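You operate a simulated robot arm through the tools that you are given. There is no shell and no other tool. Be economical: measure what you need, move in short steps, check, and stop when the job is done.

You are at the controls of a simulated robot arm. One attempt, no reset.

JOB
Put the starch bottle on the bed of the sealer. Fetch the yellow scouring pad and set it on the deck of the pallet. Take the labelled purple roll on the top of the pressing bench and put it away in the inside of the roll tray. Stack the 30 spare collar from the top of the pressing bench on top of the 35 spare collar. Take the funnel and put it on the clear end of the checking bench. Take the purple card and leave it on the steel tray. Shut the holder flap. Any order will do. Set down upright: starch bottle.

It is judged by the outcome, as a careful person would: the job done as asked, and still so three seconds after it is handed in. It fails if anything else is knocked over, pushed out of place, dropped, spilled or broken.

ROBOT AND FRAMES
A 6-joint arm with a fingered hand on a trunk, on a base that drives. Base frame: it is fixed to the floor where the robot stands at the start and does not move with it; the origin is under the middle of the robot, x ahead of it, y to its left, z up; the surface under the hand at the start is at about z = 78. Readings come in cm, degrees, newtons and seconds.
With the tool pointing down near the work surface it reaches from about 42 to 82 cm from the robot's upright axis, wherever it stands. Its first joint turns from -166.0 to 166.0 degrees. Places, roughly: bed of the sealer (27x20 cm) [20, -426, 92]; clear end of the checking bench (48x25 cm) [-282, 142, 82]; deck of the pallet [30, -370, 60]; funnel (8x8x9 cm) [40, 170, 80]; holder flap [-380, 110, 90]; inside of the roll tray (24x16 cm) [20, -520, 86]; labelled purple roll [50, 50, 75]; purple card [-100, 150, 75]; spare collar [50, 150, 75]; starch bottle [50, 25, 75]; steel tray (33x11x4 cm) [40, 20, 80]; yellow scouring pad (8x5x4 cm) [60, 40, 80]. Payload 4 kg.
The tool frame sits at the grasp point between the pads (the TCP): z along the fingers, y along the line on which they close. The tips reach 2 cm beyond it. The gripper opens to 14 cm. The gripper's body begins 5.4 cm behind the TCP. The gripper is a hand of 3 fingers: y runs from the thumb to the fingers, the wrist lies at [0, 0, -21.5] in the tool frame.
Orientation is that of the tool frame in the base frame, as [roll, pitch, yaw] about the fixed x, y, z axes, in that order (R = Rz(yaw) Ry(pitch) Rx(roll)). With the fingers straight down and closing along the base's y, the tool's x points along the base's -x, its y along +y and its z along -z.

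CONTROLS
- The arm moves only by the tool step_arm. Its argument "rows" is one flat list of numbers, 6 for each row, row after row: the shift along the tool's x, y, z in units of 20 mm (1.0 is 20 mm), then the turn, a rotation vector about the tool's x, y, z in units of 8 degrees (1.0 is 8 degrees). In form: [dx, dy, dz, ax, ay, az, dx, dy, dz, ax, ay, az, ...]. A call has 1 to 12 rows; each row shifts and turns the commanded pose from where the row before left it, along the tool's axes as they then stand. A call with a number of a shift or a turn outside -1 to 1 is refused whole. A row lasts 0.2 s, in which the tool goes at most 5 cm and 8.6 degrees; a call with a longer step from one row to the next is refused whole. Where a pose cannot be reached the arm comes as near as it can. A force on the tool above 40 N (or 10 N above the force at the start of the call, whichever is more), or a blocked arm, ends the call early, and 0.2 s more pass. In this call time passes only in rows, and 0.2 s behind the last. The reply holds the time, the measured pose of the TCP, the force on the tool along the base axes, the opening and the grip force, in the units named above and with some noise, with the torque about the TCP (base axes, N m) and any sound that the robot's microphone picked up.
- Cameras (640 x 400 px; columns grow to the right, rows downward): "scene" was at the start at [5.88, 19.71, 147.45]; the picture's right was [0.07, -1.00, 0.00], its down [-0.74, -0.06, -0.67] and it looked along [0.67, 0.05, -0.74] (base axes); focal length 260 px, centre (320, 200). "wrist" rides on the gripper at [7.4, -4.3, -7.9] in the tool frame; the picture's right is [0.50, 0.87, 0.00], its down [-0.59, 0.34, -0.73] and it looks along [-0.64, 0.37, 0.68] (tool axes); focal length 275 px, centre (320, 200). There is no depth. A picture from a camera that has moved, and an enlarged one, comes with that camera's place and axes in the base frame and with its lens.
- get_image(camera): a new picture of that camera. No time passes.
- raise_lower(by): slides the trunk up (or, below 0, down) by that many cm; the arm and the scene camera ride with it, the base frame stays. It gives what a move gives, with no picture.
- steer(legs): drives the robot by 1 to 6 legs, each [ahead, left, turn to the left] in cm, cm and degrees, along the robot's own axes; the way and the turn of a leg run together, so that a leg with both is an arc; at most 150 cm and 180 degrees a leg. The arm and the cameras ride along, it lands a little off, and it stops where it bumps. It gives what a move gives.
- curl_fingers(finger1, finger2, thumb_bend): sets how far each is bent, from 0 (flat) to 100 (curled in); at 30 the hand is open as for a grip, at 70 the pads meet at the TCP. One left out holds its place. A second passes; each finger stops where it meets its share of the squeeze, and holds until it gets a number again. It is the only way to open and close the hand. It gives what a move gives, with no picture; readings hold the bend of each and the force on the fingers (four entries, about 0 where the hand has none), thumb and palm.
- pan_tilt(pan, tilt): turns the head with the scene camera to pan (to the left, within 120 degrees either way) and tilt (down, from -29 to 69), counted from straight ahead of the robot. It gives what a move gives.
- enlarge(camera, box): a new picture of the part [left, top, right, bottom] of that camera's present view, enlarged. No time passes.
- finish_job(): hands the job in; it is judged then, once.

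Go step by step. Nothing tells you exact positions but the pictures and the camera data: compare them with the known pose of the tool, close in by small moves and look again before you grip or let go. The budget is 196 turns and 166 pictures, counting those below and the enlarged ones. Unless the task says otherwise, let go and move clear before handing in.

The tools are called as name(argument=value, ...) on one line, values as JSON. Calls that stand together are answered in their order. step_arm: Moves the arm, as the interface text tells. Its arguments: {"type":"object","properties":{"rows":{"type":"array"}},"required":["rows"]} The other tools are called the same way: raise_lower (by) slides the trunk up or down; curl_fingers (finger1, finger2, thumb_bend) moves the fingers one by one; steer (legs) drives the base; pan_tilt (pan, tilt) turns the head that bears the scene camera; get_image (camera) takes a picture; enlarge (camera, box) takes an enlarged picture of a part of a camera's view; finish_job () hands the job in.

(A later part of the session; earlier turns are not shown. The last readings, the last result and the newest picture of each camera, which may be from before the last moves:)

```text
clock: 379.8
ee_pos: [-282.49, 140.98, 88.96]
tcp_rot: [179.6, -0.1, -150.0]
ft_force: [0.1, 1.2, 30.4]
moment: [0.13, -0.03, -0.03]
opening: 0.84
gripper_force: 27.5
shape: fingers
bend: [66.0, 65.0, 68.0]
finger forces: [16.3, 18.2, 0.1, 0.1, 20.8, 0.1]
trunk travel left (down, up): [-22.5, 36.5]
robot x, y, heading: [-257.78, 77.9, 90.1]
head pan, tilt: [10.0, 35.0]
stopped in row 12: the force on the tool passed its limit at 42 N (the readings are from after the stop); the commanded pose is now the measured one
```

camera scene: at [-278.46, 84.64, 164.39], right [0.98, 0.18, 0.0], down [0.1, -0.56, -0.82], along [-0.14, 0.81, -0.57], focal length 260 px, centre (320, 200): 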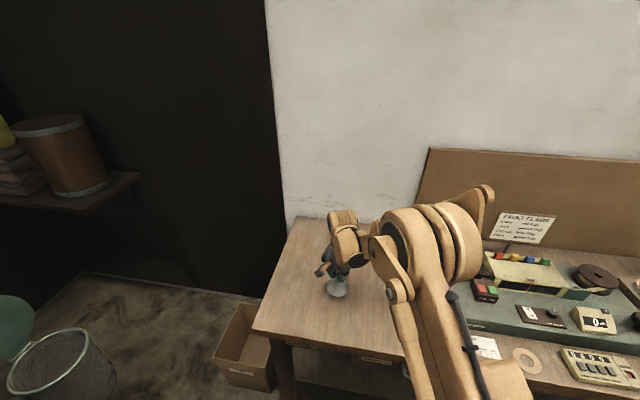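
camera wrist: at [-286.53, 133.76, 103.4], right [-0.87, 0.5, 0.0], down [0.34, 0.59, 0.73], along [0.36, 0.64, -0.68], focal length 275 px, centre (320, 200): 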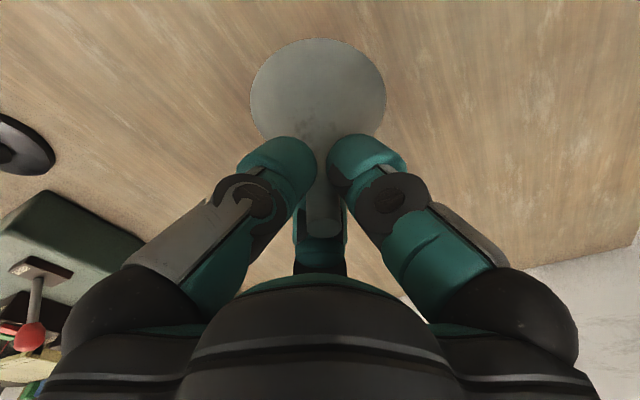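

Contact. I ease up a touch, open, and rise clear.

step_arm(rows=[0, 0, -0.15, 0, 0, 0])

curl_fingers(finger1=50, finger2=50, thumb_bend=50)

raise_lower(by=22)

get_image(camera="wrist")

```text
clock: 380.1
ee_pos: [-282.29, 141.18, 89.15]
tcp_rot: [179.7, -0.1, -149.8]
ft_force: [0.5, -3.7, 11.9]
moment: [-0.01, -0.03, -0.01]
opening: 0.87
gripper_force: 22.6
shape: fingers
bend: [66.0, 65.0, 68.0]
finger forces: [13.7, 13.9, 0.0, 0.0, 18.4, 0.0]
trunk travel left (down, up): [-22.5, 36.5]
robot x, y, heading: [-257.69, 77.82, 90.0]
head pan, tilt: [10.0, 35.0]
```

```text
clock: 381.1
ee_pos: [-282.49, 141.18, 89.05]
tcp_rot: [179.7, -0.2, -150.0]
ft_force: [-0.9, 0.0, 0.1]
moment: [-0.02, -0.06, -0.02]
opening: 6.35
gripper_force: 0.0
shape: fingers
bend: [50.0, 50.0, 50.0]
finger forces: [0.0, 0.0, 0.1, 0.0, 0.1, 0.0]
trunk travel left (down, up): [-22.5, 36.5]
robot x, y, heading: [-257.95, 77.91, 90.2]
head pan, tilt: [10.0, 35.0]
```

```text
clock: 383.5
ee_pos: [-282.42, 141.25, 111.0]
tcp_rot: [179.8, -0.2, -150.0]
ft_force: [-0.1, -0.2, -0.1]
moment: [-0.01, -0.03, 0.0]
opening: 6.34
gripper_force: 0.0
shape: fingers
bend: [50.0, 50.0, 50.0]
finger forces: [0.1, 0.1, 0.0, 0.0, 0.1, 0.0]
trunk travel left (down, up): [-44.5, 14.5]
robot x, y, heading: [-257.8, 78.23, 90.0]
head pan, tilt: [10.0, 35.0]
```

```text
45 pictures are left
camera wrist: at [-286.58, 133.85, 118.85], right [-0.87, 0.5, 0.0], down [0.34, 0.59, 0.73], along [0.36, 0.64, -0.68], focal length 275 px, centre (320, 200)
```

wrist: 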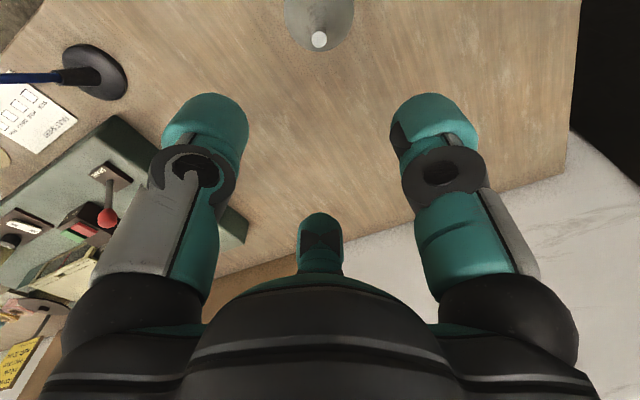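

The funnel stands on the clear end. Next the flap: the green lid of the can, hinged on its far side near (−388, 112, 69), standing upright with its top at z ≈ 95. I back off, turn left toward it and look.

steer(legs=[[-28, 0, 0], [0, 0, 60], [35, -6, 0]])

pan_tilt(pan=8, tilt=42)

get_image(camera="scene")

```text
clock: 389.9
ee_pos: [-352.16, 85.38, 110.88]
tcp_rot: [179.8, -0.1, -91.5]
ft_force: [0.9, -0.2, -0.1]
moment: [-0.02, -0.01, 0.01]
opening: 6.36
gripper_force: 0.1
shape: fingers
bend: [50.0, 50.0, 50.0]
finger forces: [0.0, 0.1, 0.1, 0.1, 0.0, 0.0]
trunk travel left (down, up): [-44.5, 14.5]
robot x, y, heading: [-284.79, 73.5, 148.6]
head pan, tilt: [10.0, 35.0]
```

```text
clock: 390.6
ee_pos: [-352.12, 85.21, 110.99]
tcp_rot: [179.8, -0.1, -91.5]
ft_force: [-0.2, 1.0, -0.3]
moment: [-0.02, -0.02, 0.01]
opening: 6.34
gripper_force: 0.1
shape: fingers
bend: [50.0, 50.0, 50.0]
finger forces: [0.0, 0.0, 0.1, 0.0, 0.1, 0.1]
trunk travel left (down, up): [-44.5, 14.5]
robot x, y, heading: [-285.11, 73.27, 148.8]
head pan, tilt: [8.0, 42.0]
```

```text
44 pictures are left
camera scene: at [-301.17, 59.35, 185.34], right [0.4, 0.92, 0.0], down [0.61, -0.26, -0.74], along [-0.68, 0.29, -0.67], focal length 260 px, centre (320, 200)
```

scene: 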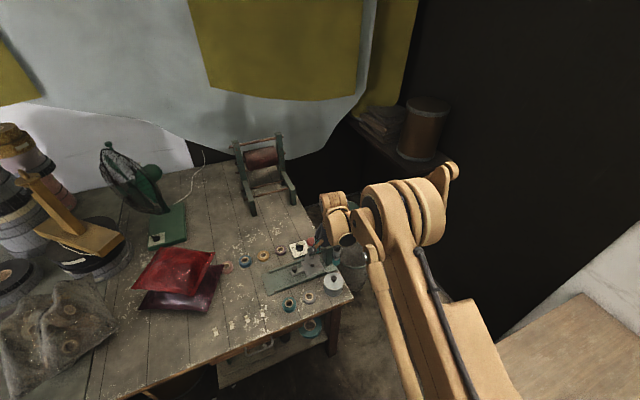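

enlarge(camera="scene", box=[240, 180, 420, 330])

get_image(camera="wrist")

```text
2.67 times, centred on (330, 255) of scene
camera zoom: at [-301.17, 59.35, 185.34], right [0.4, 0.92, 0.0], down [0.61, -0.26, -0.74], along [-0.68, 0.29, -0.67], focal length 694 px, centre (293, 53)
```

zoom: 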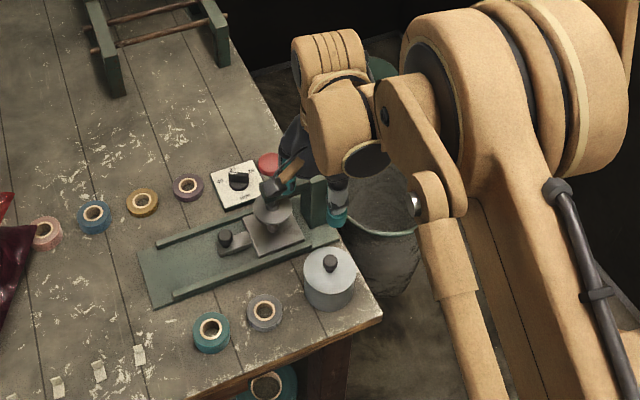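

```text
42 pictures are left
camera wrist: at [-347.87, 77.85, 118.87], right [-0.88, -0.48, 0.0], down [-0.32, 0.6, 0.73], along [-0.35, 0.64, -0.68], focal length 275 px, centre (320, 200)
```

wrist: 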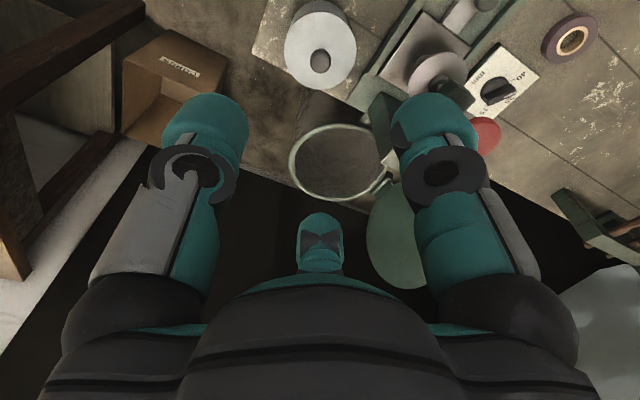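

Now clear: the can's rim is at about (−371, 109, z 73) and the upright green flap is at (−381, 106), hinge z ≈ 76, top z ≈ 100. I'll go behind it from above with closed fingers and pull it toward +x. First I get closer, higher.

raise_lower(by=12)

curl_fingers(finger1=66, finger2=66, thumb_bend=66)

steer(legs=[[23, 0, 0]])

get_image(camera="wrist")

```text
clock: 392.1
ee_pos: [-352.05, 85.46, 123.02]
tcp_rot: [179.8, -0.2, -91.5]
ft_force: [-0.8, 0.7, 0.1]
moment: [0.02, -0.03, -0.01]
opening: 6.35
gripper_force: 0.2
shape: fingers
bend: [50.0, 50.0, 50.0]
finger forces: [0.1, 0.0, 0.1, 0.0, 0.0, 0.0]
trunk travel left (down, up): [-56.5, 2.5]
robot x, y, heading: [-285.05, 73.58, 148.3]
head pan, tilt: [8.0, 42.0]
```

```text
clock: 393.1
ee_pos: [-352.13, 85.32, 123.06]
tcp_rot: [179.9, -0.1, -91.6]
ft_force: [0.0, 0.3, 0.8]
moment: [0.02, 0.02, -0.02]
opening: 1.37
gripper_force: 0.0
shape: fingers
bend: [66.0, 66.0, 66.0]
finger forces: [0.1, 0.0, 0.0, 0.0, 0.0, 0.0]
trunk travel left (down, up): [-56.5, 2.5]
robot x, y, heading: [-285.17, 73.4, 148.6]
head pan, tilt: [8.0, 42.0]
```

```text
clock: 394.9
ee_pos: [-372.04, 97.36, 123.05]
tcp_rot: [179.8, -0.2, -91.4]
ft_force: [-0.3, 0.1, -1.0]
moment: [0.01, -0.01, 0.01]
opening: 1.37
gripper_force: 0.0
shape: fingers
bend: [66.0, 66.0, 66.0]
finger forces: [0.0, 0.0, 0.1, 0.0, 0.0, 0.1]
trunk travel left (down, up): [-56.5, 2.5]
robot x, y, heading: [-305.0, 85.23, 148.9]
head pan, tilt: [8.0, 42.0]
```

```text
41 pictures are left
camera wrist: at [-367.75, 89.9, 130.85], right [-0.88, -0.48, 0.0], down [-0.32, 0.6, 0.73], along [-0.35, 0.64, -0.68], focal length 275 px, centre (320, 200)
```

wrist: 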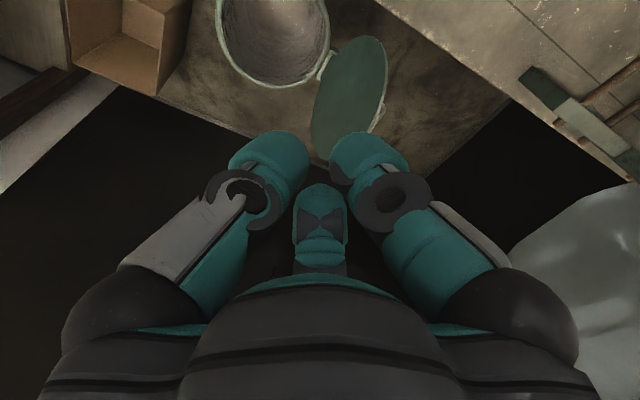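

The flap lies along y 97–117 at x ≈ −382. I move a bit closer and put the closed hand above and behind it, at about (−390, 107).

steer(legs=[[5, 0, 0]])

step_arm(rows=[-0.48, 0.98, 0, 0, 0, 0, -0.48, 0.98, 0, 0, 0, 0, -0.48, 0.98, 0, 0, 0, 0, -0.48, 0.98, 0, 0, 0, 0, -0.48, 0.98, 0, 0, 0, 0, -0.48, 0.98, 0, 0, 0, 0, -0.48, 0.98, 0, 0, 0, 0])

get_image(camera="wrist")

get_image(camera="scene")

```text
clock: 395.8
ee_pos: [-376.14, 99.89, 123.14]
tcp_rot: [179.8, -0.1, -91.4]
ft_force: [0.6, 0.1, -0.2]
moment: [0.0, 0.0, -0.01]
opening: 1.38
gripper_force: 0.1
shape: fingers
bend: [66.0, 66.0, 66.0]
finger forces: [0.1, 0.0, 0.0, 0.1, 0.0, 0.1]
trunk travel left (down, up): [-56.5, 2.5]
robot x, y, heading: [-309.07, 87.95, 148.8]
head pan, tilt: [8.0, 42.0]
```

```text
clock: 397.4
ee_pos: [-386.72, 106.4, 124.6]
tcp_rot: [179.7, 0.0, -91.3]
ft_force: [0.1, 0.1, 0.1]
moment: [0.04, 0.04, -0.01]
opening: 1.37
gripper_force: 0.0
shape: fingers
bend: [66.0, 66.0, 66.0]
finger forces: [0.1, 0.0, 0.0, 0.0, 0.0, 0.0]
out of reach, approached as far as the arm can: row 6, 7
trunk travel left (down, up): [-56.5, 2.5]
robot x, y, heading: [-309.45, 88.15, 148.9]
head pan, tilt: [8.0, 42.0]
```

```text
40 pictures are left
camera wrist: at [-382.54, 98.89, 132.46], right [-0.88, -0.48, 0.01], down [-0.32, 0.6, 0.74], along [-0.36, 0.64, -0.68], focal length 275 px, centre (320, 200)
```

wrist: 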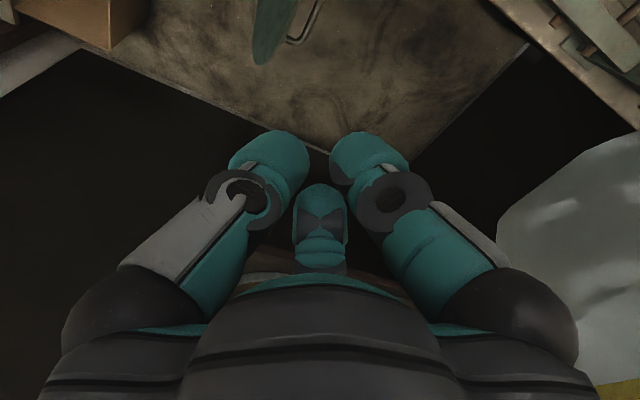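

```text
39 pictures are left
camera scene: at [-325.32, 74.08, 197.33], right [0.39, 0.92, 0.0], down [0.62, -0.26, -0.74], along [-0.68, 0.29, -0.67], focal length 260 px, centre (320, 200)
```

scene: 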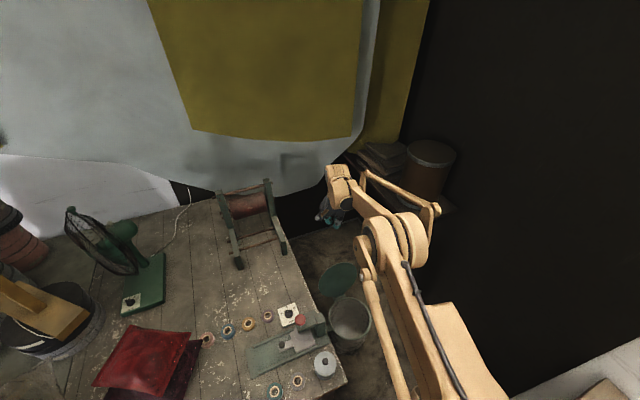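

Nearly at the reach limit. I tilt the tool 30° outward to gain reach and hook, shift 4 cm outward and lower somewhat, then look.

step_arm(rows=[0, 0, 0, -0.94, 0, 0, 0, 0, 0, -0.94, 0, 0, 0, 0, 0, -0.94, 0, 0, 0, 0, 0, -0.93, 0, 0, 0, 0.87, 0.5, 0, 0, 0, 0, 0.87, 0.5, 0, 0, 0])

raise_lower(by=-16)

get_image(camera="wrist")

enlarge(camera="scene", box=[250, 130, 430, 300])

```text
clock: 398.8
ee_pos: [-390.68, 106.42, 124.73]
tcp_rot: [149.8, -0.2, -91.4]
ft_force: [0.3, -0.1, -0.5]
moment: [0.01, -0.03, 0.01]
opening: 1.39
gripper_force: 0.1
shape: fingers
bend: [66.0, 66.0, 66.0]
finger forces: [0.0, 0.1, 0.1, 0.1, 0.0, 0.0]
trunk travel left (down, up): [-56.5, 2.5]
robot x, y, heading: [-309.5, 87.52, 149.0]
head pan, tilt: [8.0, 42.0]
```

```text
clock: 400.6
ee_pos: [-390.6, 106.45, 108.8]
tcp_rot: [149.8, -0.1, -91.4]
ft_force: [-0.3, 0.0, 0.1]
moment: [0.0, -0.01, 0.0]
opening: 1.36
gripper_force: 0.1
shape: fingers
bend: [66.0, 66.0, 66.0]
finger forces: [0.1, 0.1, 0.1, 0.1, 0.0, 0.0]
trunk travel left (down, up): [-40.5, 18.5]
robot x, y, heading: [-309.54, 88.02, 148.9]
head pan, tilt: [8.0, 42.0]
```

```text
38 pictures are left
camera wrist: at [-382.99, 98.87, 113.39], right [-0.76, -0.48, 0.44], down [0.09, 0.59, 0.8], along [-0.64, 0.65, -0.4], focal length 275 px, centre (320, 200)
```

wrist: 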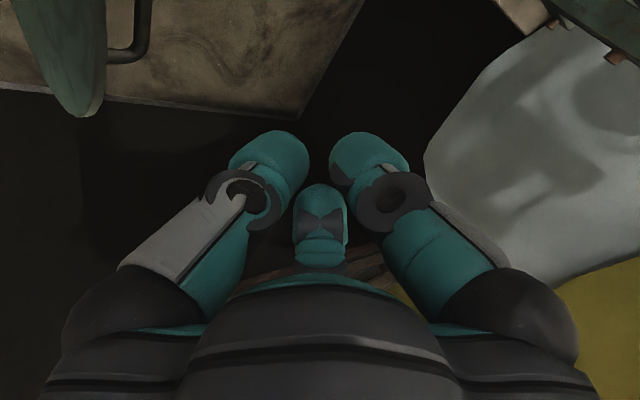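

```text
2.35 times, centred on (340, 215) of scene
camera zoom: at [-325.27, 74.02, 181.34], right [0.39, 0.92, 0.0], down [0.62, -0.26, -0.74], along [-0.68, 0.29, -0.67], focal length 612 px, centre (273, 165)
```

zoom: 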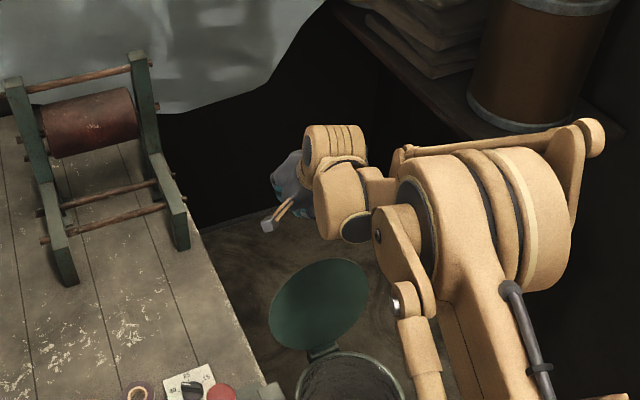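

The hand is behind the flap. I lower so the fingers overlap its upper part from behind.

raise_lower(by=-11.5)

get_image(camera="wrist")

enlarge(camera="scene", box=[250, 130, 430, 300])

```text
clock: 402.1
ee_pos: [-390.65, 106.38, 97.29]
tcp_rot: [149.8, -0.1, -91.5]
ft_force: [-0.6, 0.4, 0.4]
moment: [-0.01, -0.01, 0.03]
opening: 1.35
gripper_force: 0.3
shape: fingers
bend: [66.0, 66.0, 66.0]
finger forces: [0.1, 0.1, 0.0, 0.0, 0.2, 0.0]
trunk travel left (down, up): [-29.0, 30.0]
robot x, y, heading: [-309.47, 87.95, 148.8]
head pan, tilt: [8.0, 42.0]
```

```text
36 pictures are left
camera wrist: at [-382.99, 98.87, 101.88], right [-0.76, -0.48, 0.44], down [0.09, 0.59, 0.8], along [-0.64, 0.65, -0.4], focal length 275 px, centre (320, 200)
```

wrist: 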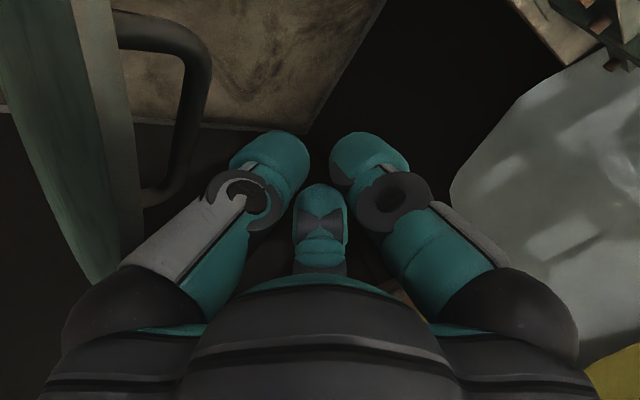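

```text
2.35 times, centred on (340, 215) of scene
camera zoom: at [-325.28, 74.03, 169.84], right [0.39, 0.92, 0.0], down [0.62, -0.26, -0.74], along [-0.68, 0.29, -0.67], focal length 612 px, centre (273, 165)
```

zoom: 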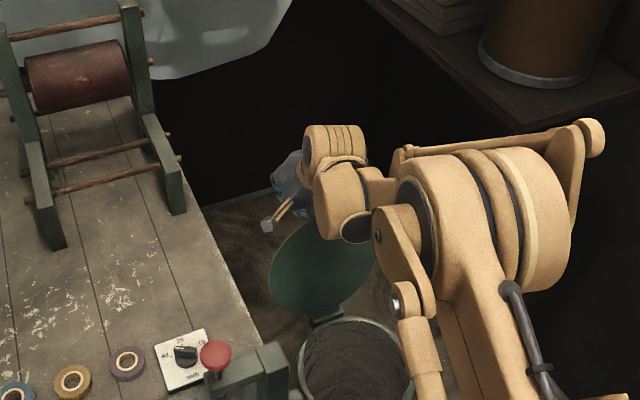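

The fingers are behind the flap, at the height of its handle. I pull toward +x.

step_arm(rows=[0, -0.866, -0.5, 0, 0, 0, 0, -0.866, -0.5, 0, 0, 0, 0, -0.866, -0.5, 0, 0, 0, 0, -0.866, -0.5, 0, 0, 0, 0, -0.866, -0.5, 0, 0, 0])

enlarge(camera="scene", box=[250, 130, 430, 300])

```text
clock: 403.3
ee_pos: [-380.66, 106.04, 97.2]
tcp_rot: [149.9, -0.1, -91.4]
ft_force: [-0.6, 1.0, 0.3]
moment: [0.03, -0.01, -0.03]
opening: 1.35
gripper_force: 0.1
shape: fingers
bend: [66.0, 66.0, 66.0]
finger forces: [0.1, 0.1, 0.1, 0.0, 0.0, 0.0]
trunk travel left (down, up): [-29.0, 30.0]
robot x, y, heading: [-309.42, 88.07, 148.7]
head pan, tilt: [8.0, 42.0]
```

```text
2.35 times, centred on (340, 215) of scene
camera zoom: at [-325.21, 74.02, 169.84], right [0.39, 0.92, 0.0], down [0.61, -0.26, -0.74], along [-0.68, 0.29, -0.67], focal length 612 px, centre (273, 165)
```

zoom: 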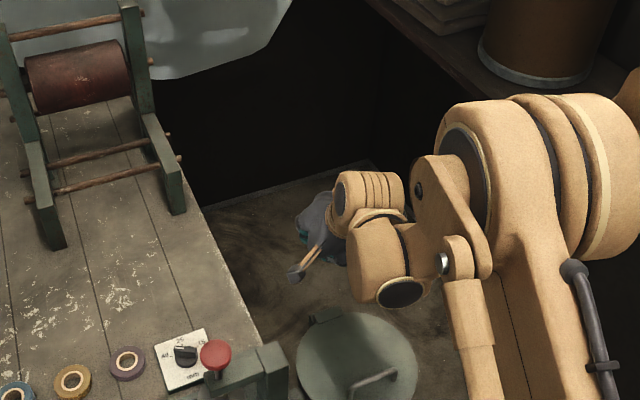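

The flap has swung over and lies on the can, handle up. I rise clear and verify it is fully down.

raise_lower(by=22)

enlarge(camera="scene", box=[270, 220, 430, 340])

```text
clock: 405.6
ee_pos: [-380.62, 106.15, 119.16]
tcp_rot: [149.8, -0.1, -91.4]
ft_force: [0.5, 0.1, 0.1]
moment: [-0.01, 0.0, -0.02]
opening: 1.34
gripper_force: 0.1
shape: fingers
bend: [66.0, 66.0, 66.0]
finger forces: [0.0, 0.1, 0.0, 0.0, 0.0, 0.1]
trunk travel left (down, up): [-51.0, 8.0]
robot x, y, heading: [-309.45, 87.99, 148.8]
head pan, tilt: [8.0, 42.0]
```

```text
3.33 times, centred on (350, 280) of scene
camera zoom: at [-325.29, 74.02, 191.82], right [0.39, 0.92, 0.0], down [0.62, -0.26, -0.74], along [-0.68, 0.29, -0.67], focal length 867 px, centre (220, -67)
```

zoom: 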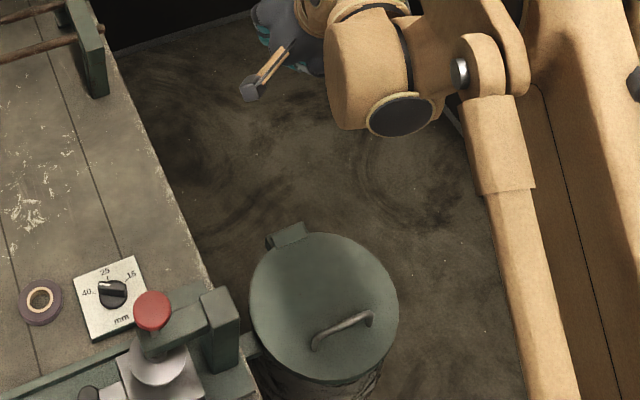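

The flap is shut. Last: the purple card, in the card rack at the near end of the checking bench. I straighten the tool and drive there.

step_arm(rows=[0, 0, 0, 0.94, 0, 0, 0, 0, 0, 0.94, 0, 0, 0, 0, 0, 0.94, 0, 0, 0, 0, 0, 0.93, 0, 0])

steer(legs=[[-30, 0, 0], [0, 0, -58.8], [-20, 0, 0], [0, -150, 0], [0, -30, 0]])

pan_tilt(pan=10, tilt=35)

get_image(camera="scene")

```text
clock: 406.6
ee_pos: [-380.68, 106.36, 119.17]
tcp_rot: [179.8, -0.1, -91.4]
ft_force: [0.0, 0.2, -1.1]
moment: [-0.01, -0.05, -0.01]
opening: 1.37
gripper_force: 0.2
shape: fingers
bend: [66.0, 66.0, 66.0]
finger forces: [0.0, 0.1, 0.1, 0.0, 0.0, 0.0]
trunk travel left (down, up): [-51.0, 8.0]
robot x, y, heading: [-309.33, 87.7, 148.4]
head pan, tilt: [8.0, 42.0]
```

```text
clock: 421.2
ee_pos: [-120.95, 116.14, 119.32]
tcp_rot: [179.8, -0.2, -154.1]
ft_force: [-0.6, 0.1, -0.2]
moment: [-0.01, 0.0, -0.02]
opening: 1.35
gripper_force: 0.0
shape: fingers
bend: [66.0, 66.0, 66.0]
finger forces: [0.1, 0.0, 0.1, 0.0, 0.1, 0.0]
trunk travel left (down, up): [-51.0, 8.0]
robot x, y, heading: [-104.34, 44.31, 86.0]
head pan, tilt: [8.0, 42.0]
```

```text
clock: 421.9
ee_pos: [-121.0, 116.22, 119.31]
tcp_rot: [179.8, -0.1, -154.1]
ft_force: [0.8, 0.3, -0.1]
moment: [0.0, 0.02, 0.01]
opening: 1.35
gripper_force: 0.1
shape: fingers
bend: [66.0, 66.0, 66.0]
finger forces: [0.1, 0.1, 0.1, 0.0, 0.0, 0.1]
trunk travel left (down, up): [-51.0, 8.0]
robot x, y, heading: [-104.5, 44.35, 85.9]
head pan, tilt: [10.0, 35.0]
```

```text
32 pictures are left
camera scene: at [-124.71, 52.61, 192.88], right [0.99, 0.1, 0.0], down [0.06, -0.57, -0.82], along [-0.09, 0.81, -0.57], focal length 260 px, centre (320, 200)
```

scene: 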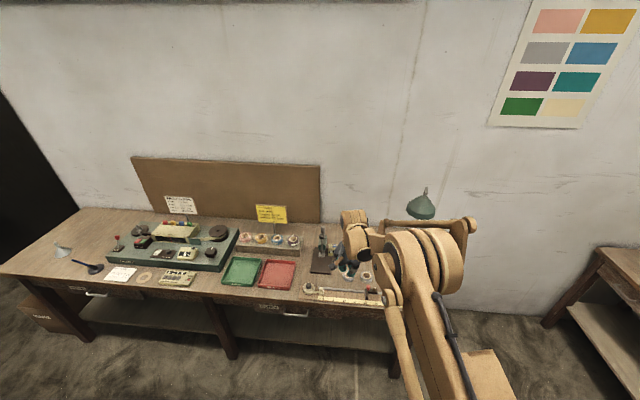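

The rack is hidden by the arm; I shift the robot to the right.

steer(legs=[[0, -45, 4]])

enlarge(camera="scene", box=[120, 200, 340, 350])

```text
clock: 424.6
ee_pos: [-80.34, 113.2, 119.27]
tcp_rot: [179.8, -0.1, -149.9]
ft_force: [-0.4, 0.0, -0.1]
moment: [0.0, 0.03, -0.03]
opening: 1.35
gripper_force: 0.0
shape: fingers
bend: [66.0, 66.0, 66.0]
finger forces: [0.0, 0.0, 0.0, 0.1, 0.0, 0.1]
trunk travel left (down, up): [-51.0, 8.0]
robot x, y, heading: [-58.65, 42.61, 90.2]
head pan, tilt: [10.0, 35.0]
```

```text
2.67 times, centred on (230, 275) of scene
camera zoom: at [-79.25, 49.62, 192.89], right [0.98, 0.18, 0.0], down [0.1, -0.56, -0.82], along [-0.15, 0.81, -0.57], focal length 694 px, centre (560, 0)
```

zoom: 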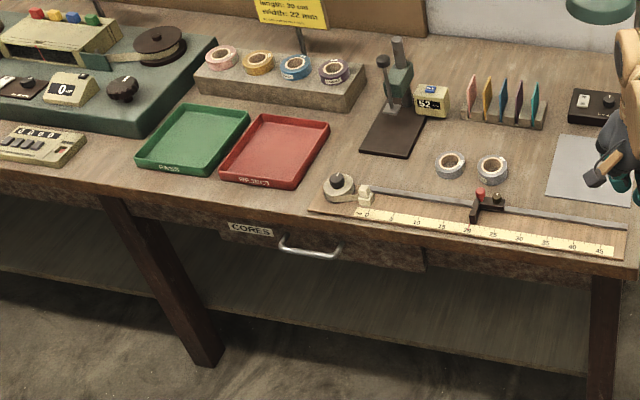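

The rack holds five standing cards; the fourth is purple. I zoom in on it.

enlarge(camera="scene", box=[275, 218, 345, 262])

```text
9.09 times, centred on (310, 240) of scene
camera zoom: at [-79.25, 49.62, 192.89], right [0.98, 0.18, 0.0], down [0.1, -0.56, -0.82], along [-0.15, 0.81, -0.57], focal length 2365 px, centre (411, -164)
```

zoom: 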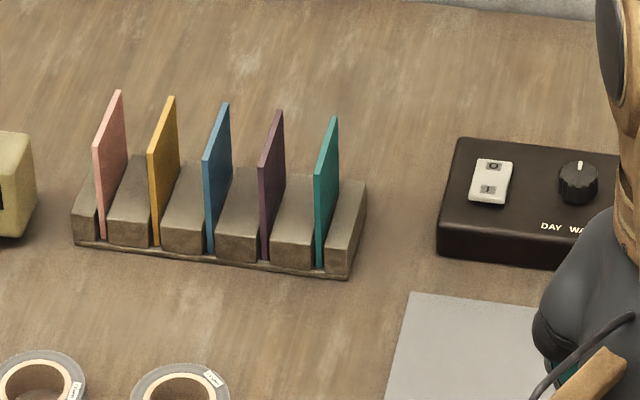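

The purple card stands at x ≈ −109, y 158–163, z 82–90, with neighbours 3.5 cm either side. I'll grip it on its faces (closing along x) from above, staying clear of the lamp at (−91, 149). I position the robot and tool.

steer(legs=[[0, 54, 0]])

step_arm(rows=[0, 0, 0, 0, 0, -0.94, 0, 0, 0, 0, 0, -0.94, 0, 0, 0, 0, 0, -0.94, 0, 0, 0, 0, 0, -0.94, 0, 0, 0, 0, 0, -0.94, 0, 0, 0, 0, 0, -0.94, 0, 0, 0, 0, 0, -0.94, 0, 0, 0, 0, 0, -0.94])

step_arm(rows=[0, -1, 0, 0, 0, 0, 0, -1, 0, 0, 0, 0, 0, -1, 0, 0, 0, 0, 0, -1, 0, 0, 0, 0, 0, -1, 0, 0, 0, 0, 0, -1, 0, 0, 0, 0, 0, -1, 0, 0, 0, 0, 0, -1, 0, 0, 0, 0, 0, -1, 0, 0, 0, 0, 0, -1, 0, 0, 0, 0, 0, -1, 0, 0, 0, 0, 0, -1, 0, 0, 0, 0])

steer(legs=[[38, 0, 0]])

get_image(camera="scene")

get_image(camera="wrist")

```text
clock: 427.8
ee_pos: [-134.56, 113.17, 119.26]
tcp_rot: [179.9, -0.1, -150.1]
ft_force: [0.3, -0.6, 0.6]
moment: [0.01, -0.03, 0.01]
opening: 1.35
gripper_force: 0.1
shape: fingers
bend: [66.0, 66.0, 66.0]
finger forces: [0.1, 0.0, 0.1, 0.0, 0.0, 0.1]
trunk travel left (down, up): [-51.0, 8.0]
robot x, y, heading: [-112.89, 42.56, 89.7]
head pan, tilt: [10.0, 35.0]
```

```text
clock: 429.6
ee_pos: [-134.55, 113.07, 119.29]
tcp_rot: [179.8, 0.1, -89.8]
ft_force: [-0.4, 0.2, -0.5]
moment: [0.0, -0.03, 0.0]
opening: 1.36
gripper_force: 0.1
shape: fingers
bend: [66.0, 66.0, 66.0]
finger forces: [0.2, 0.0, 0.1, 0.0, 0.0, 0.1]
trunk travel left (down, up): [-51.0, 8.0]
robot x, y, heading: [-113.42, 42.68, 90.1]
head pan, tilt: [10.0, 35.0]
```

```text
clock: 432.2
ee_pos: [-110.4, 113.28, 119.18]
tcp_rot: [179.7, 0.1, -89.9]
ft_force: [-1.0, -0.1, 0.0]
moment: [0.0, 0.03, -0.02]
opening: 1.35
gripper_force: 0.1
shape: fingers
bend: [66.0, 66.0, 66.0]
finger forces: [0.1, 0.1, 0.0, 0.1, 0.0, 0.1]
trunk travel left (down, up): [-51.0, 8.0]
robot x, y, heading: [-112.96, 42.52, 90.1]
head pan, tilt: [10.0, 35.0]
```

```text
clock: 434.6
ee_pos: [-110.49, 150.95, 119.11]
tcp_rot: [179.7, 0.1, -89.9]
ft_force: [0.7, -0.6, -0.4]
moment: [-0.02, 0.01, -0.01]
opening: 1.36
gripper_force: 0.0
shape: fingers
bend: [66.0, 66.0, 66.0]
finger forces: [0.0, 0.1, 0.0, 0.1, 0.1, 0.0]
trunk travel left (down, up): [-51.0, 8.0]
robot x, y, heading: [-113.09, 80.61, 89.8]
head pan, tilt: [10.0, 35.0]
```

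```text
29 pictures are left
camera scene: at [-133.73, 87.29, 192.88], right [0.98, 0.17, 0.0], down [0.1, -0.57, -0.82], along [-0.14, 0.81, -0.57], focal length 260 px, centre (320, 200)
```

scene: 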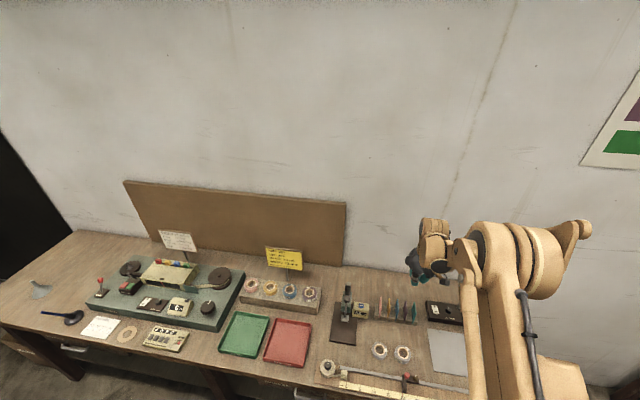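

```text
28 pictures are left
camera wrist: at [-106.01, 143.58, 126.96], right [-0.87, -0.5, 0.0], down [-0.34, 0.59, 0.74], along [-0.37, 0.64, -0.68], focal length 275 px, centre (320, 200)
```

wrist: 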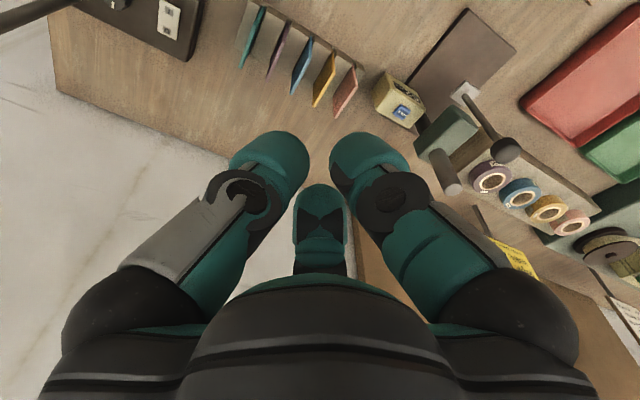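

enlarge(camera="wrist", box=[220, 0, 360, 120])

enlarge(camera="scene", box=[360, 200, 480, 340])

```text
3.33 times, centred on (290, 60) of wrist
camera zoom: at [-106.01, 143.58, 126.96], right [-0.87, -0.5, 0.0], down [-0.34, 0.59, 0.74], along [-0.37, 0.64, -0.68], focal length 918 px, centre (420, 667)
```

zoom: 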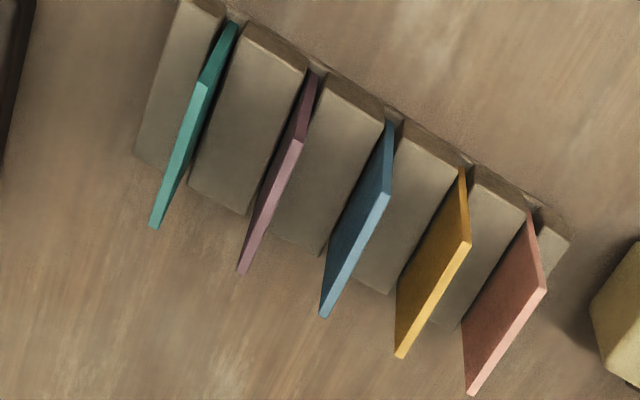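

```text
2.86 times, centred on (420, 270) of scene
camera zoom: at [-133.73, 87.29, 192.88], right [0.98, 0.17, 0.0], down [0.1, -0.57, -0.82], along [-0.14, 0.81, -0.57], focal length 743 px, centre (34, 0)
```

zoom: 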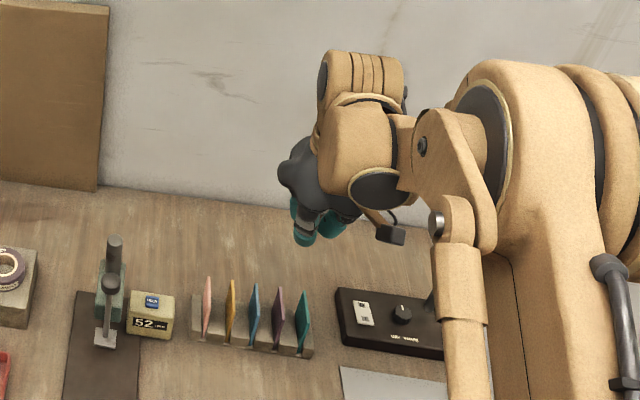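

The card's top edge runs y 156–162 at x = −108. I drive 6 cm closer, set a narrow opening and lower to just above the cards.

steer(legs=[[6, -1, 0]])

curl_fingers(finger1=62, finger2=62, thumb_bend=62)

raise_lower(by=-22)

get_image(camera="wrist")

```text
clock: 435.5
ee_pos: [-109.53, 157.04, 119.07]
tcp_rot: [179.8, 0.0, -90.0]
ft_force: [0.0, 0.8, -0.6]
moment: [-0.03, 0.03, -0.03]
opening: 1.36
gripper_force: 0.0
shape: fingers
bend: [66.0, 66.0, 66.0]
finger forces: [0.0, 0.0, 0.0, 0.0, 0.0, 0.0]
trunk travel left (down, up): [-51.0, 8.0]
robot x, y, heading: [-112.33, 86.44, 90.1]
head pan, tilt: [10.0, 35.0]
```

```text
clock: 436.5
ee_pos: [-109.51, 156.9, 119.17]
tcp_rot: [179.9, 0.1, -90.1]
ft_force: [1.0, -0.8, -0.1]
moment: [-0.04, 0.01, -0.01]
opening: 2.58
gripper_force: 0.0
shape: fingers
bend: [62.0, 62.0, 62.0]
finger forces: [0.0, 0.1, 0.0, 0.0, 0.0, 0.0]
trunk travel left (down, up): [-51.0, 8.0]
robot x, y, heading: [-112.34, 86.27, 90.1]
head pan, tilt: [10.0, 35.0]
```

```text
clock: 438.9
ee_pos: [-109.51, 156.78, 97.22]
tcp_rot: [179.8, 0.1, -90.0]
ft_force: [0.2, -0.5, 0.4]
moment: [0.03, 0.03, 0.0]
opening: 2.57
gripper_force: 0.1
shape: fingers
bend: [62.0, 62.0, 62.0]
finger forces: [0.1, 0.1, 0.1, 0.0, 0.1, 0.1]
trunk travel left (down, up): [-29.0, 30.0]
robot x, y, heading: [-111.95, 86.45, 89.8]
head pan, tilt: [10.0, 35.0]
```

```text
25 pictures are left
camera wrist: at [-105.05, 149.44, 105.0], right [-0.87, -0.5, 0.0], down [-0.34, 0.59, 0.74], along [-0.37, 0.64, -0.68], focal length 275 px, centre (320, 200)
```

wrist: 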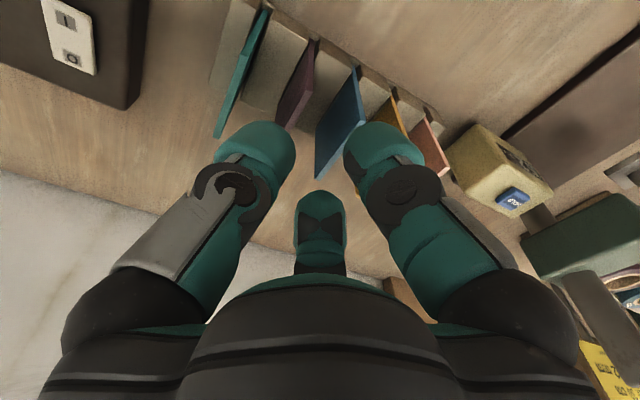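

The hand is 1.2 cm off toward the blue card. I shift to x = −108.25, y = 158.5 and lower a little, then check.

step_arm(rows=[-0.45, -0.32, 0, 0, 0, 0, -0.4, -0.31, 0, 0, 0, 0, 0, 0, 0.8, 0, 0, 0])

get_image(camera="wrist")

enlarge(camera="scene", box=[370, 210, 470, 310])

```text
clock: 439.7
ee_pos: [-108.33, 158.56, 95.6]
tcp_rot: [179.7, 0.1, -90.0]
ft_force: [-0.9, 0.2, -0.6]
moment: [0.02, -0.01, -0.01]
opening: 2.57
gripper_force: 0.2
shape: fingers
bend: [62.0, 62.0, 62.0]
finger forces: [0.0, 0.0, 0.0, 0.1, 0.1, 0.0]
trunk travel left (down, up): [-29.0, 30.0]
robot x, y, heading: [-112.58, 86.08, 89.8]
head pan, tilt: [10.0, 35.0]
```

```text
24 pictures are left
camera wrist: at [-103.79, 151.22, 103.34], right [-0.87, -0.5, 0.0], down [-0.34, 0.59, 0.74], along [-0.37, 0.64, -0.68], focal length 275 px, centre (320, 200)
```

wrist: 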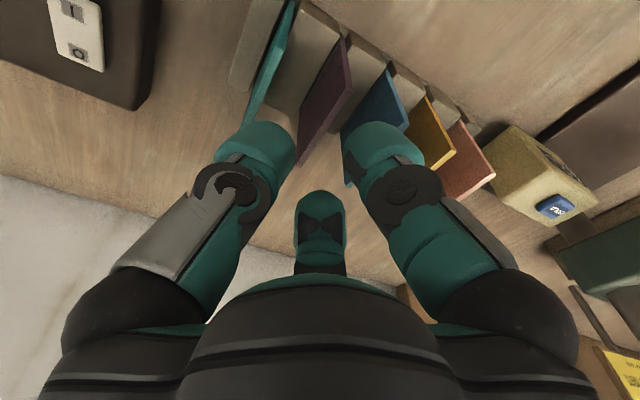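

```text
4.00 times, centred on (420, 260) of scene
camera zoom: at [-132.79, 93.17, 170.88], right [0.98, 0.17, 0.0], down [0.1, -0.57, -0.82], along [-0.14, 0.81, -0.57], focal length 1040 px, centre (-80, -40)
```

zoom: 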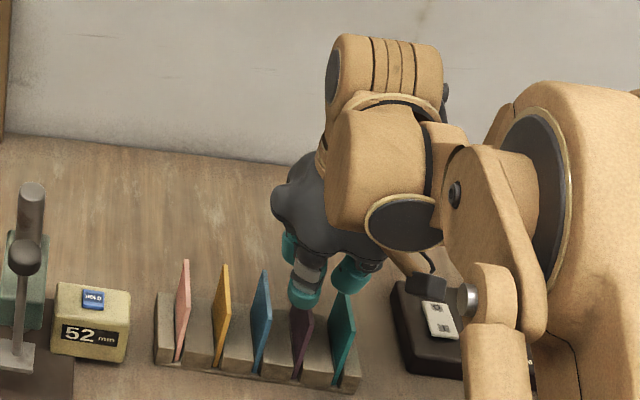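

The purple card is centred between the digits. I lower to z ≈ 89.3 and close.

step_arm(rows=[0, 0, 0.8, 0, 0, 0, 0, 0, 0.8, 0, 0, 0, 0, 0, 0.8, 0, 0, 0, 0, 0, 0.7, 0, 0, 0])

get_image(camera="wrist")

```text
clock: 440.7
ee_pos: [-108.31, 158.46, 89.15]
tcp_rot: [179.7, 0.1, -89.9]
ft_force: [-0.9, 0.9, 1.8]
moment: [-0.03, -0.1, 0.0]
opening: 2.51
gripper_force: 1.1
shape: fingers
bend: [62.0, 62.0, 62.0]
finger forces: [0.0, 0.1, 0.1, 0.0, 2.0, 0.0]
trunk travel left (down, up): [-29.0, 30.0]
robot x, y, heading: [-112.32, 86.23, 90.1]
head pan, tilt: [10.0, 35.0]
```

```text
22 pictures are left
camera wrist: at [-103.92, 151.16, 97.05], right [-0.87, -0.5, 0.0], down [-0.34, 0.59, 0.74], along [-0.37, 0.64, -0.68], focal length 275 px, centre (320, 200)
```

wrist: 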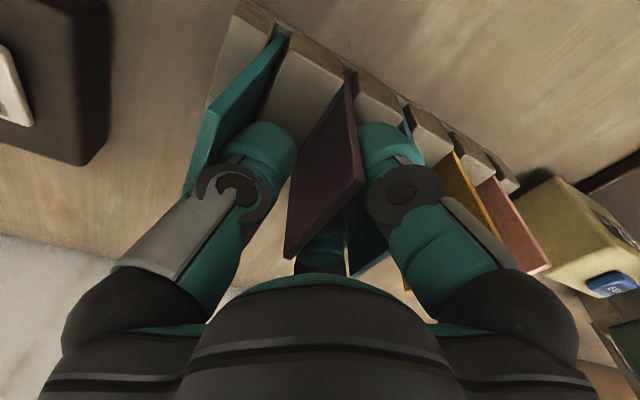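

The card is between; thumb barely brushes the teal one. I close, which moves it away.

curl_fingers(finger1=80, finger2=80, thumb_bend=80)

step_arm(rows=[0, 0, -0.4, 0, 0, 0, 0, 0, -0.6, 0, 0, 0, 0, 0, -0.8, 0, 0, 0])

raise_lower(by=12)

get_image(camera="wrist")

```text
clock: 441.7
ee_pos: [-108.3, 158.54, 89.26]
tcp_rot: [179.7, 0.0, -90.0]
ft_force: [0.0, 0.0, -0.1]
moment: [-0.03, 0.0, 0.0]
opening: 0.69
gripper_force: 17.3
shape: fingers
bend: [75.0, 75.0, 68.0]
finger forces: [9.2, 9.1, 0.0, 0.1, 16.9, 0.0]
trunk travel left (down, up): [-29.0, 30.0]
robot x, y, heading: [-111.92, 86.55, 90.0]
head pan, tilt: [10.0, 35.0]
```

```text
clock: 442.5
ee_pos: [-108.29, 158.65, 93.0]
tcp_rot: [179.9, 0.1, -90.0]
ft_force: [-0.8, 0.4, -0.5]
moment: [0.01, -0.03, 0.01]
opening: 0.69
gripper_force: 18.1
shape: fingers
bend: [75.0, 75.0, 68.0]
finger forces: [9.1, 9.1, 0.0, 0.0, 16.8, 0.1]
trunk travel left (down, up): [-29.0, 30.0]
robot x, y, heading: [-112.29, 86.26, 89.9]
head pan, tilt: [10.0, 35.0]
```

```text
clock: 444.0
ee_pos: [-108.32, 158.68, 104.98]
tcp_rot: [179.8, 0.1, -90.1]
ft_force: [0.2, -0.5, 0.8]
moment: [0.03, 0.03, -0.02]
opening: 0.67
gripper_force: 17.4
shape: fingers
bend: [75.0, 75.0, 68.0]
finger forces: [9.0, 9.1, 0.1, 0.0, 16.8, 0.0]
trunk travel left (down, up): [-41.0, 18.0]
robot x, y, heading: [-112.22, 86.52, 90.2]
head pan, tilt: [10.0, 35.0]
```

```text
21 pictures are left
camera wrist: at [-103.88, 151.23, 112.73], right [-0.87, -0.5, 0.0], down [-0.34, 0.59, 0.74], along [-0.37, 0.64, -0.68], focal length 275 px, centre (320, 200)
```

wrist: 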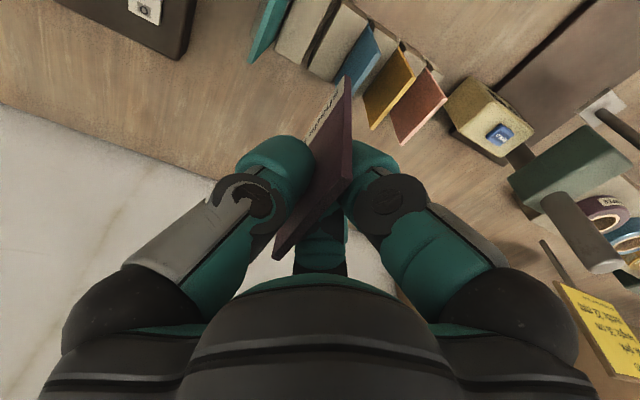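

The purple card is out, the other cards still stand. I drive it to the steel tray on the small table.

raise_lower(by=10)

steer(legs=[[-45, 0, 0], [0, 0, -90], [60, -13.5, 0]])

pan_tilt(pan=0, tilt=40)

get_image(camera="scene")

```text
clock: 445.3
ee_pos: [-108.19, 158.56, 115.04]
tcp_rot: [179.8, 0.0, -90.0]
ft_force: [0.7, 0.9, -1.1]
moment: [0.0, -0.01, 0.0]
opening: 0.67
gripper_force: 17.3
shape: fingers
bend: [75.0, 75.0, 68.0]
finger forces: [9.2, 9.1, 0.0, 0.0, 16.8, 0.1]
trunk travel left (down, up): [-51.0, 8.0]
robot x, y, heading: [-112.64, 86.17, 90.0]
head pan, tilt: [10.0, 35.0]
```

```text
clock: 454.9
ee_pos: [19.36, 20.13, 114.88]
tcp_rot: [179.9, 0.1, 178.4]
ft_force: [0.3, -0.1, -0.5]
moment: [-0.03, -0.06, 0.0]
opening: 0.68
gripper_force: 17.4
shape: fingers
bend: [75.0, 75.0, 68.0]
finger forces: [9.3, 9.2, 0.1, 0.0, 16.9, 0.0]
trunk travel left (down, up): [-51.0, 8.0]
robot x, y, heading: [-53.21, 26.21, -1.6]
head pan, tilt: [10.0, 35.0]
```

```text
clock: 455.6
ee_pos: [19.33, 20.15, 115.03]
tcp_rot: [179.7, 0.0, 178.3]
ft_force: [-0.3, -0.1, 0.6]
moment: [0.0, -0.04, -0.03]
opening: 0.68
gripper_force: 17.7
shape: fingers
bend: [75.0, 75.0, 68.0]
finger forces: [9.3, 9.3, 0.0, 0.0, 16.9, 0.0]
trunk travel left (down, up): [-51.0, 8.0]
robot x, y, heading: [-52.98, 26.11, -1.8]
head pan, tilt: [0.0, 40.0]
```

```text
20 pictures are left
camera scene: at [-45.83, 45.0, 192.13], right [-0.03, -1.0, 0.0], down [-0.64, 0.02, -0.77], along [0.77, -0.02, -0.64], focal length 260 px, centre (320, 200)
```

scene: 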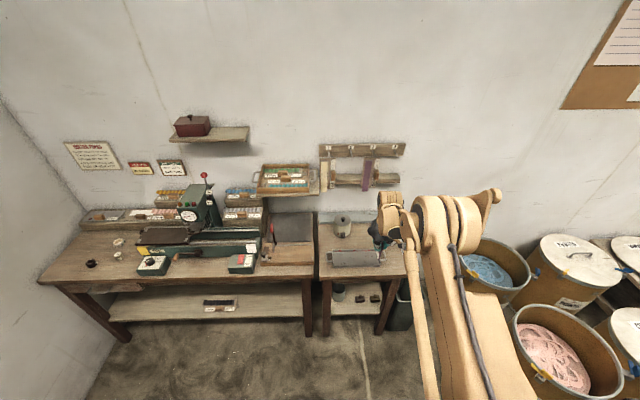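

The tray is at (40, 24), as estimated. I turn square, move forward and tilt the hand 45° so the card can be laid down rather than dropped.

steer(legs=[[20.5, 5, 1.7]])

step_arm(rows=[0, 0, 0, 0.94, 0, 0, 0, 0, 0, 0.94, 0, 0, 0, 0, 0, 0.94, 0, 0, 0, 0, 0, 0.94, 0, 0, 0, 0, 0, 0.94, 0, 0, 0, 0, 0, 0.92, 0, 0])

raise_lower(by=-18)

get_image(camera="scene")

get_image(camera="wrist")

```text
clock: 457.3
ee_pos: [40.49, 26.86, 114.91]
tcp_rot: [179.9, 0.1, -180.0]
ft_force: [1.1, -0.2, -0.2]
moment: [-0.01, -0.04, 0.0]
opening: 0.64
gripper_force: 17.5
shape: fingers
bend: [75.0, 75.0, 68.0]
finger forces: [9.3, 9.3, 0.0, 0.0, 17.0, 0.0]
trunk travel left (down, up): [-51.0, 8.0]
robot x, y, heading: [-31.95, 30.92, 0.2]
head pan, tilt: [0.0, 40.0]
```

```text
clock: 458.7
ee_pos: [39.72, 26.78, 115.72]
tcp_rot: [-135.2, 0.2, -180.0]
ft_force: [-0.4, 0.0, 0.3]
moment: [0.01, -0.04, 0.0]
opening: 0.66
gripper_force: 19.7
shape: fingers
bend: [76.0, 76.0, 68.0]
finger forces: [11.0, 10.9, 0.0, 0.1, 17.6, 0.0]
out of reach, approached as far as the arm can: row 6
trunk travel left (down, up): [-51.0, 8.0]
robot x, y, heading: [-32.41, 30.82, -0.3]
head pan, tilt: [0.0, 40.0]
```

```text
clock: 460.7
ee_pos: [39.66, 26.67, 97.59]
tcp_rot: [-135.3, 0.2, -180.0]
ft_force: [-0.3, 0.0, -0.7]
moment: [-0.01, -0.01, -0.02]
opening: 0.64
gripper_force: 19.7
shape: fingers
bend: [76.0, 76.0, 68.0]
finger forces: [11.1, 11.2, 0.1, 0.0, 17.5, 0.1]
trunk travel left (down, up): [-33.0, 26.0]
robot x, y, heading: [-32.28, 30.63, -0.0]
head pan, tilt: [0.0, 40.0]
```

```text
19 pictures are left
camera scene: at [-25.44, 49.84, 174.14], right [0.0, -1.0, 0.0], down [-0.64, 0.0, -0.77], along [0.77, 0.0, -0.64], focal length 260 px, centre (320, 200)
```

scene: 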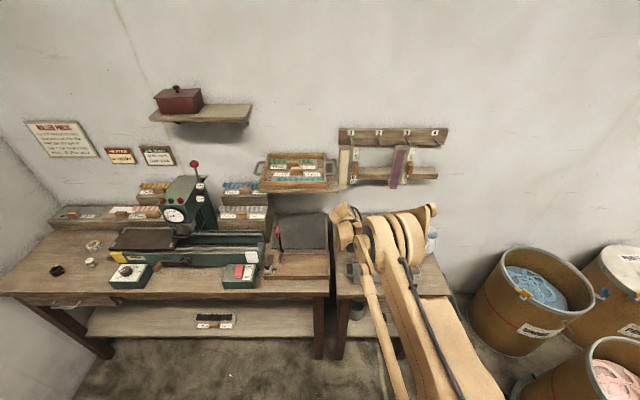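

```text
18 pictures are left
camera wrist: at [32.38, 29.27, 106.14], right [-0.5, 0.62, -0.61], down [0.59, 0.76, 0.29], along [0.64, -0.22, -0.74], focal length 275 px, centre (320, 200)
```

wrist: 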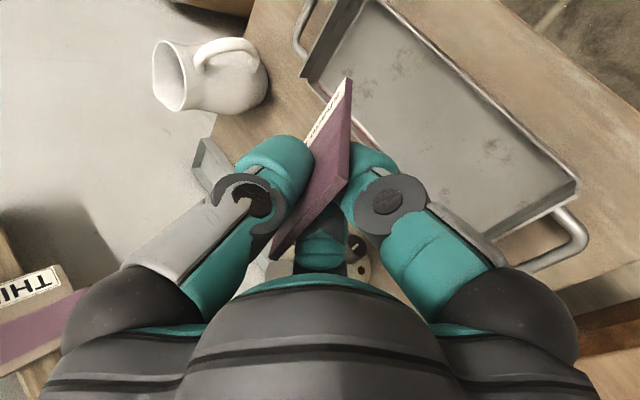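

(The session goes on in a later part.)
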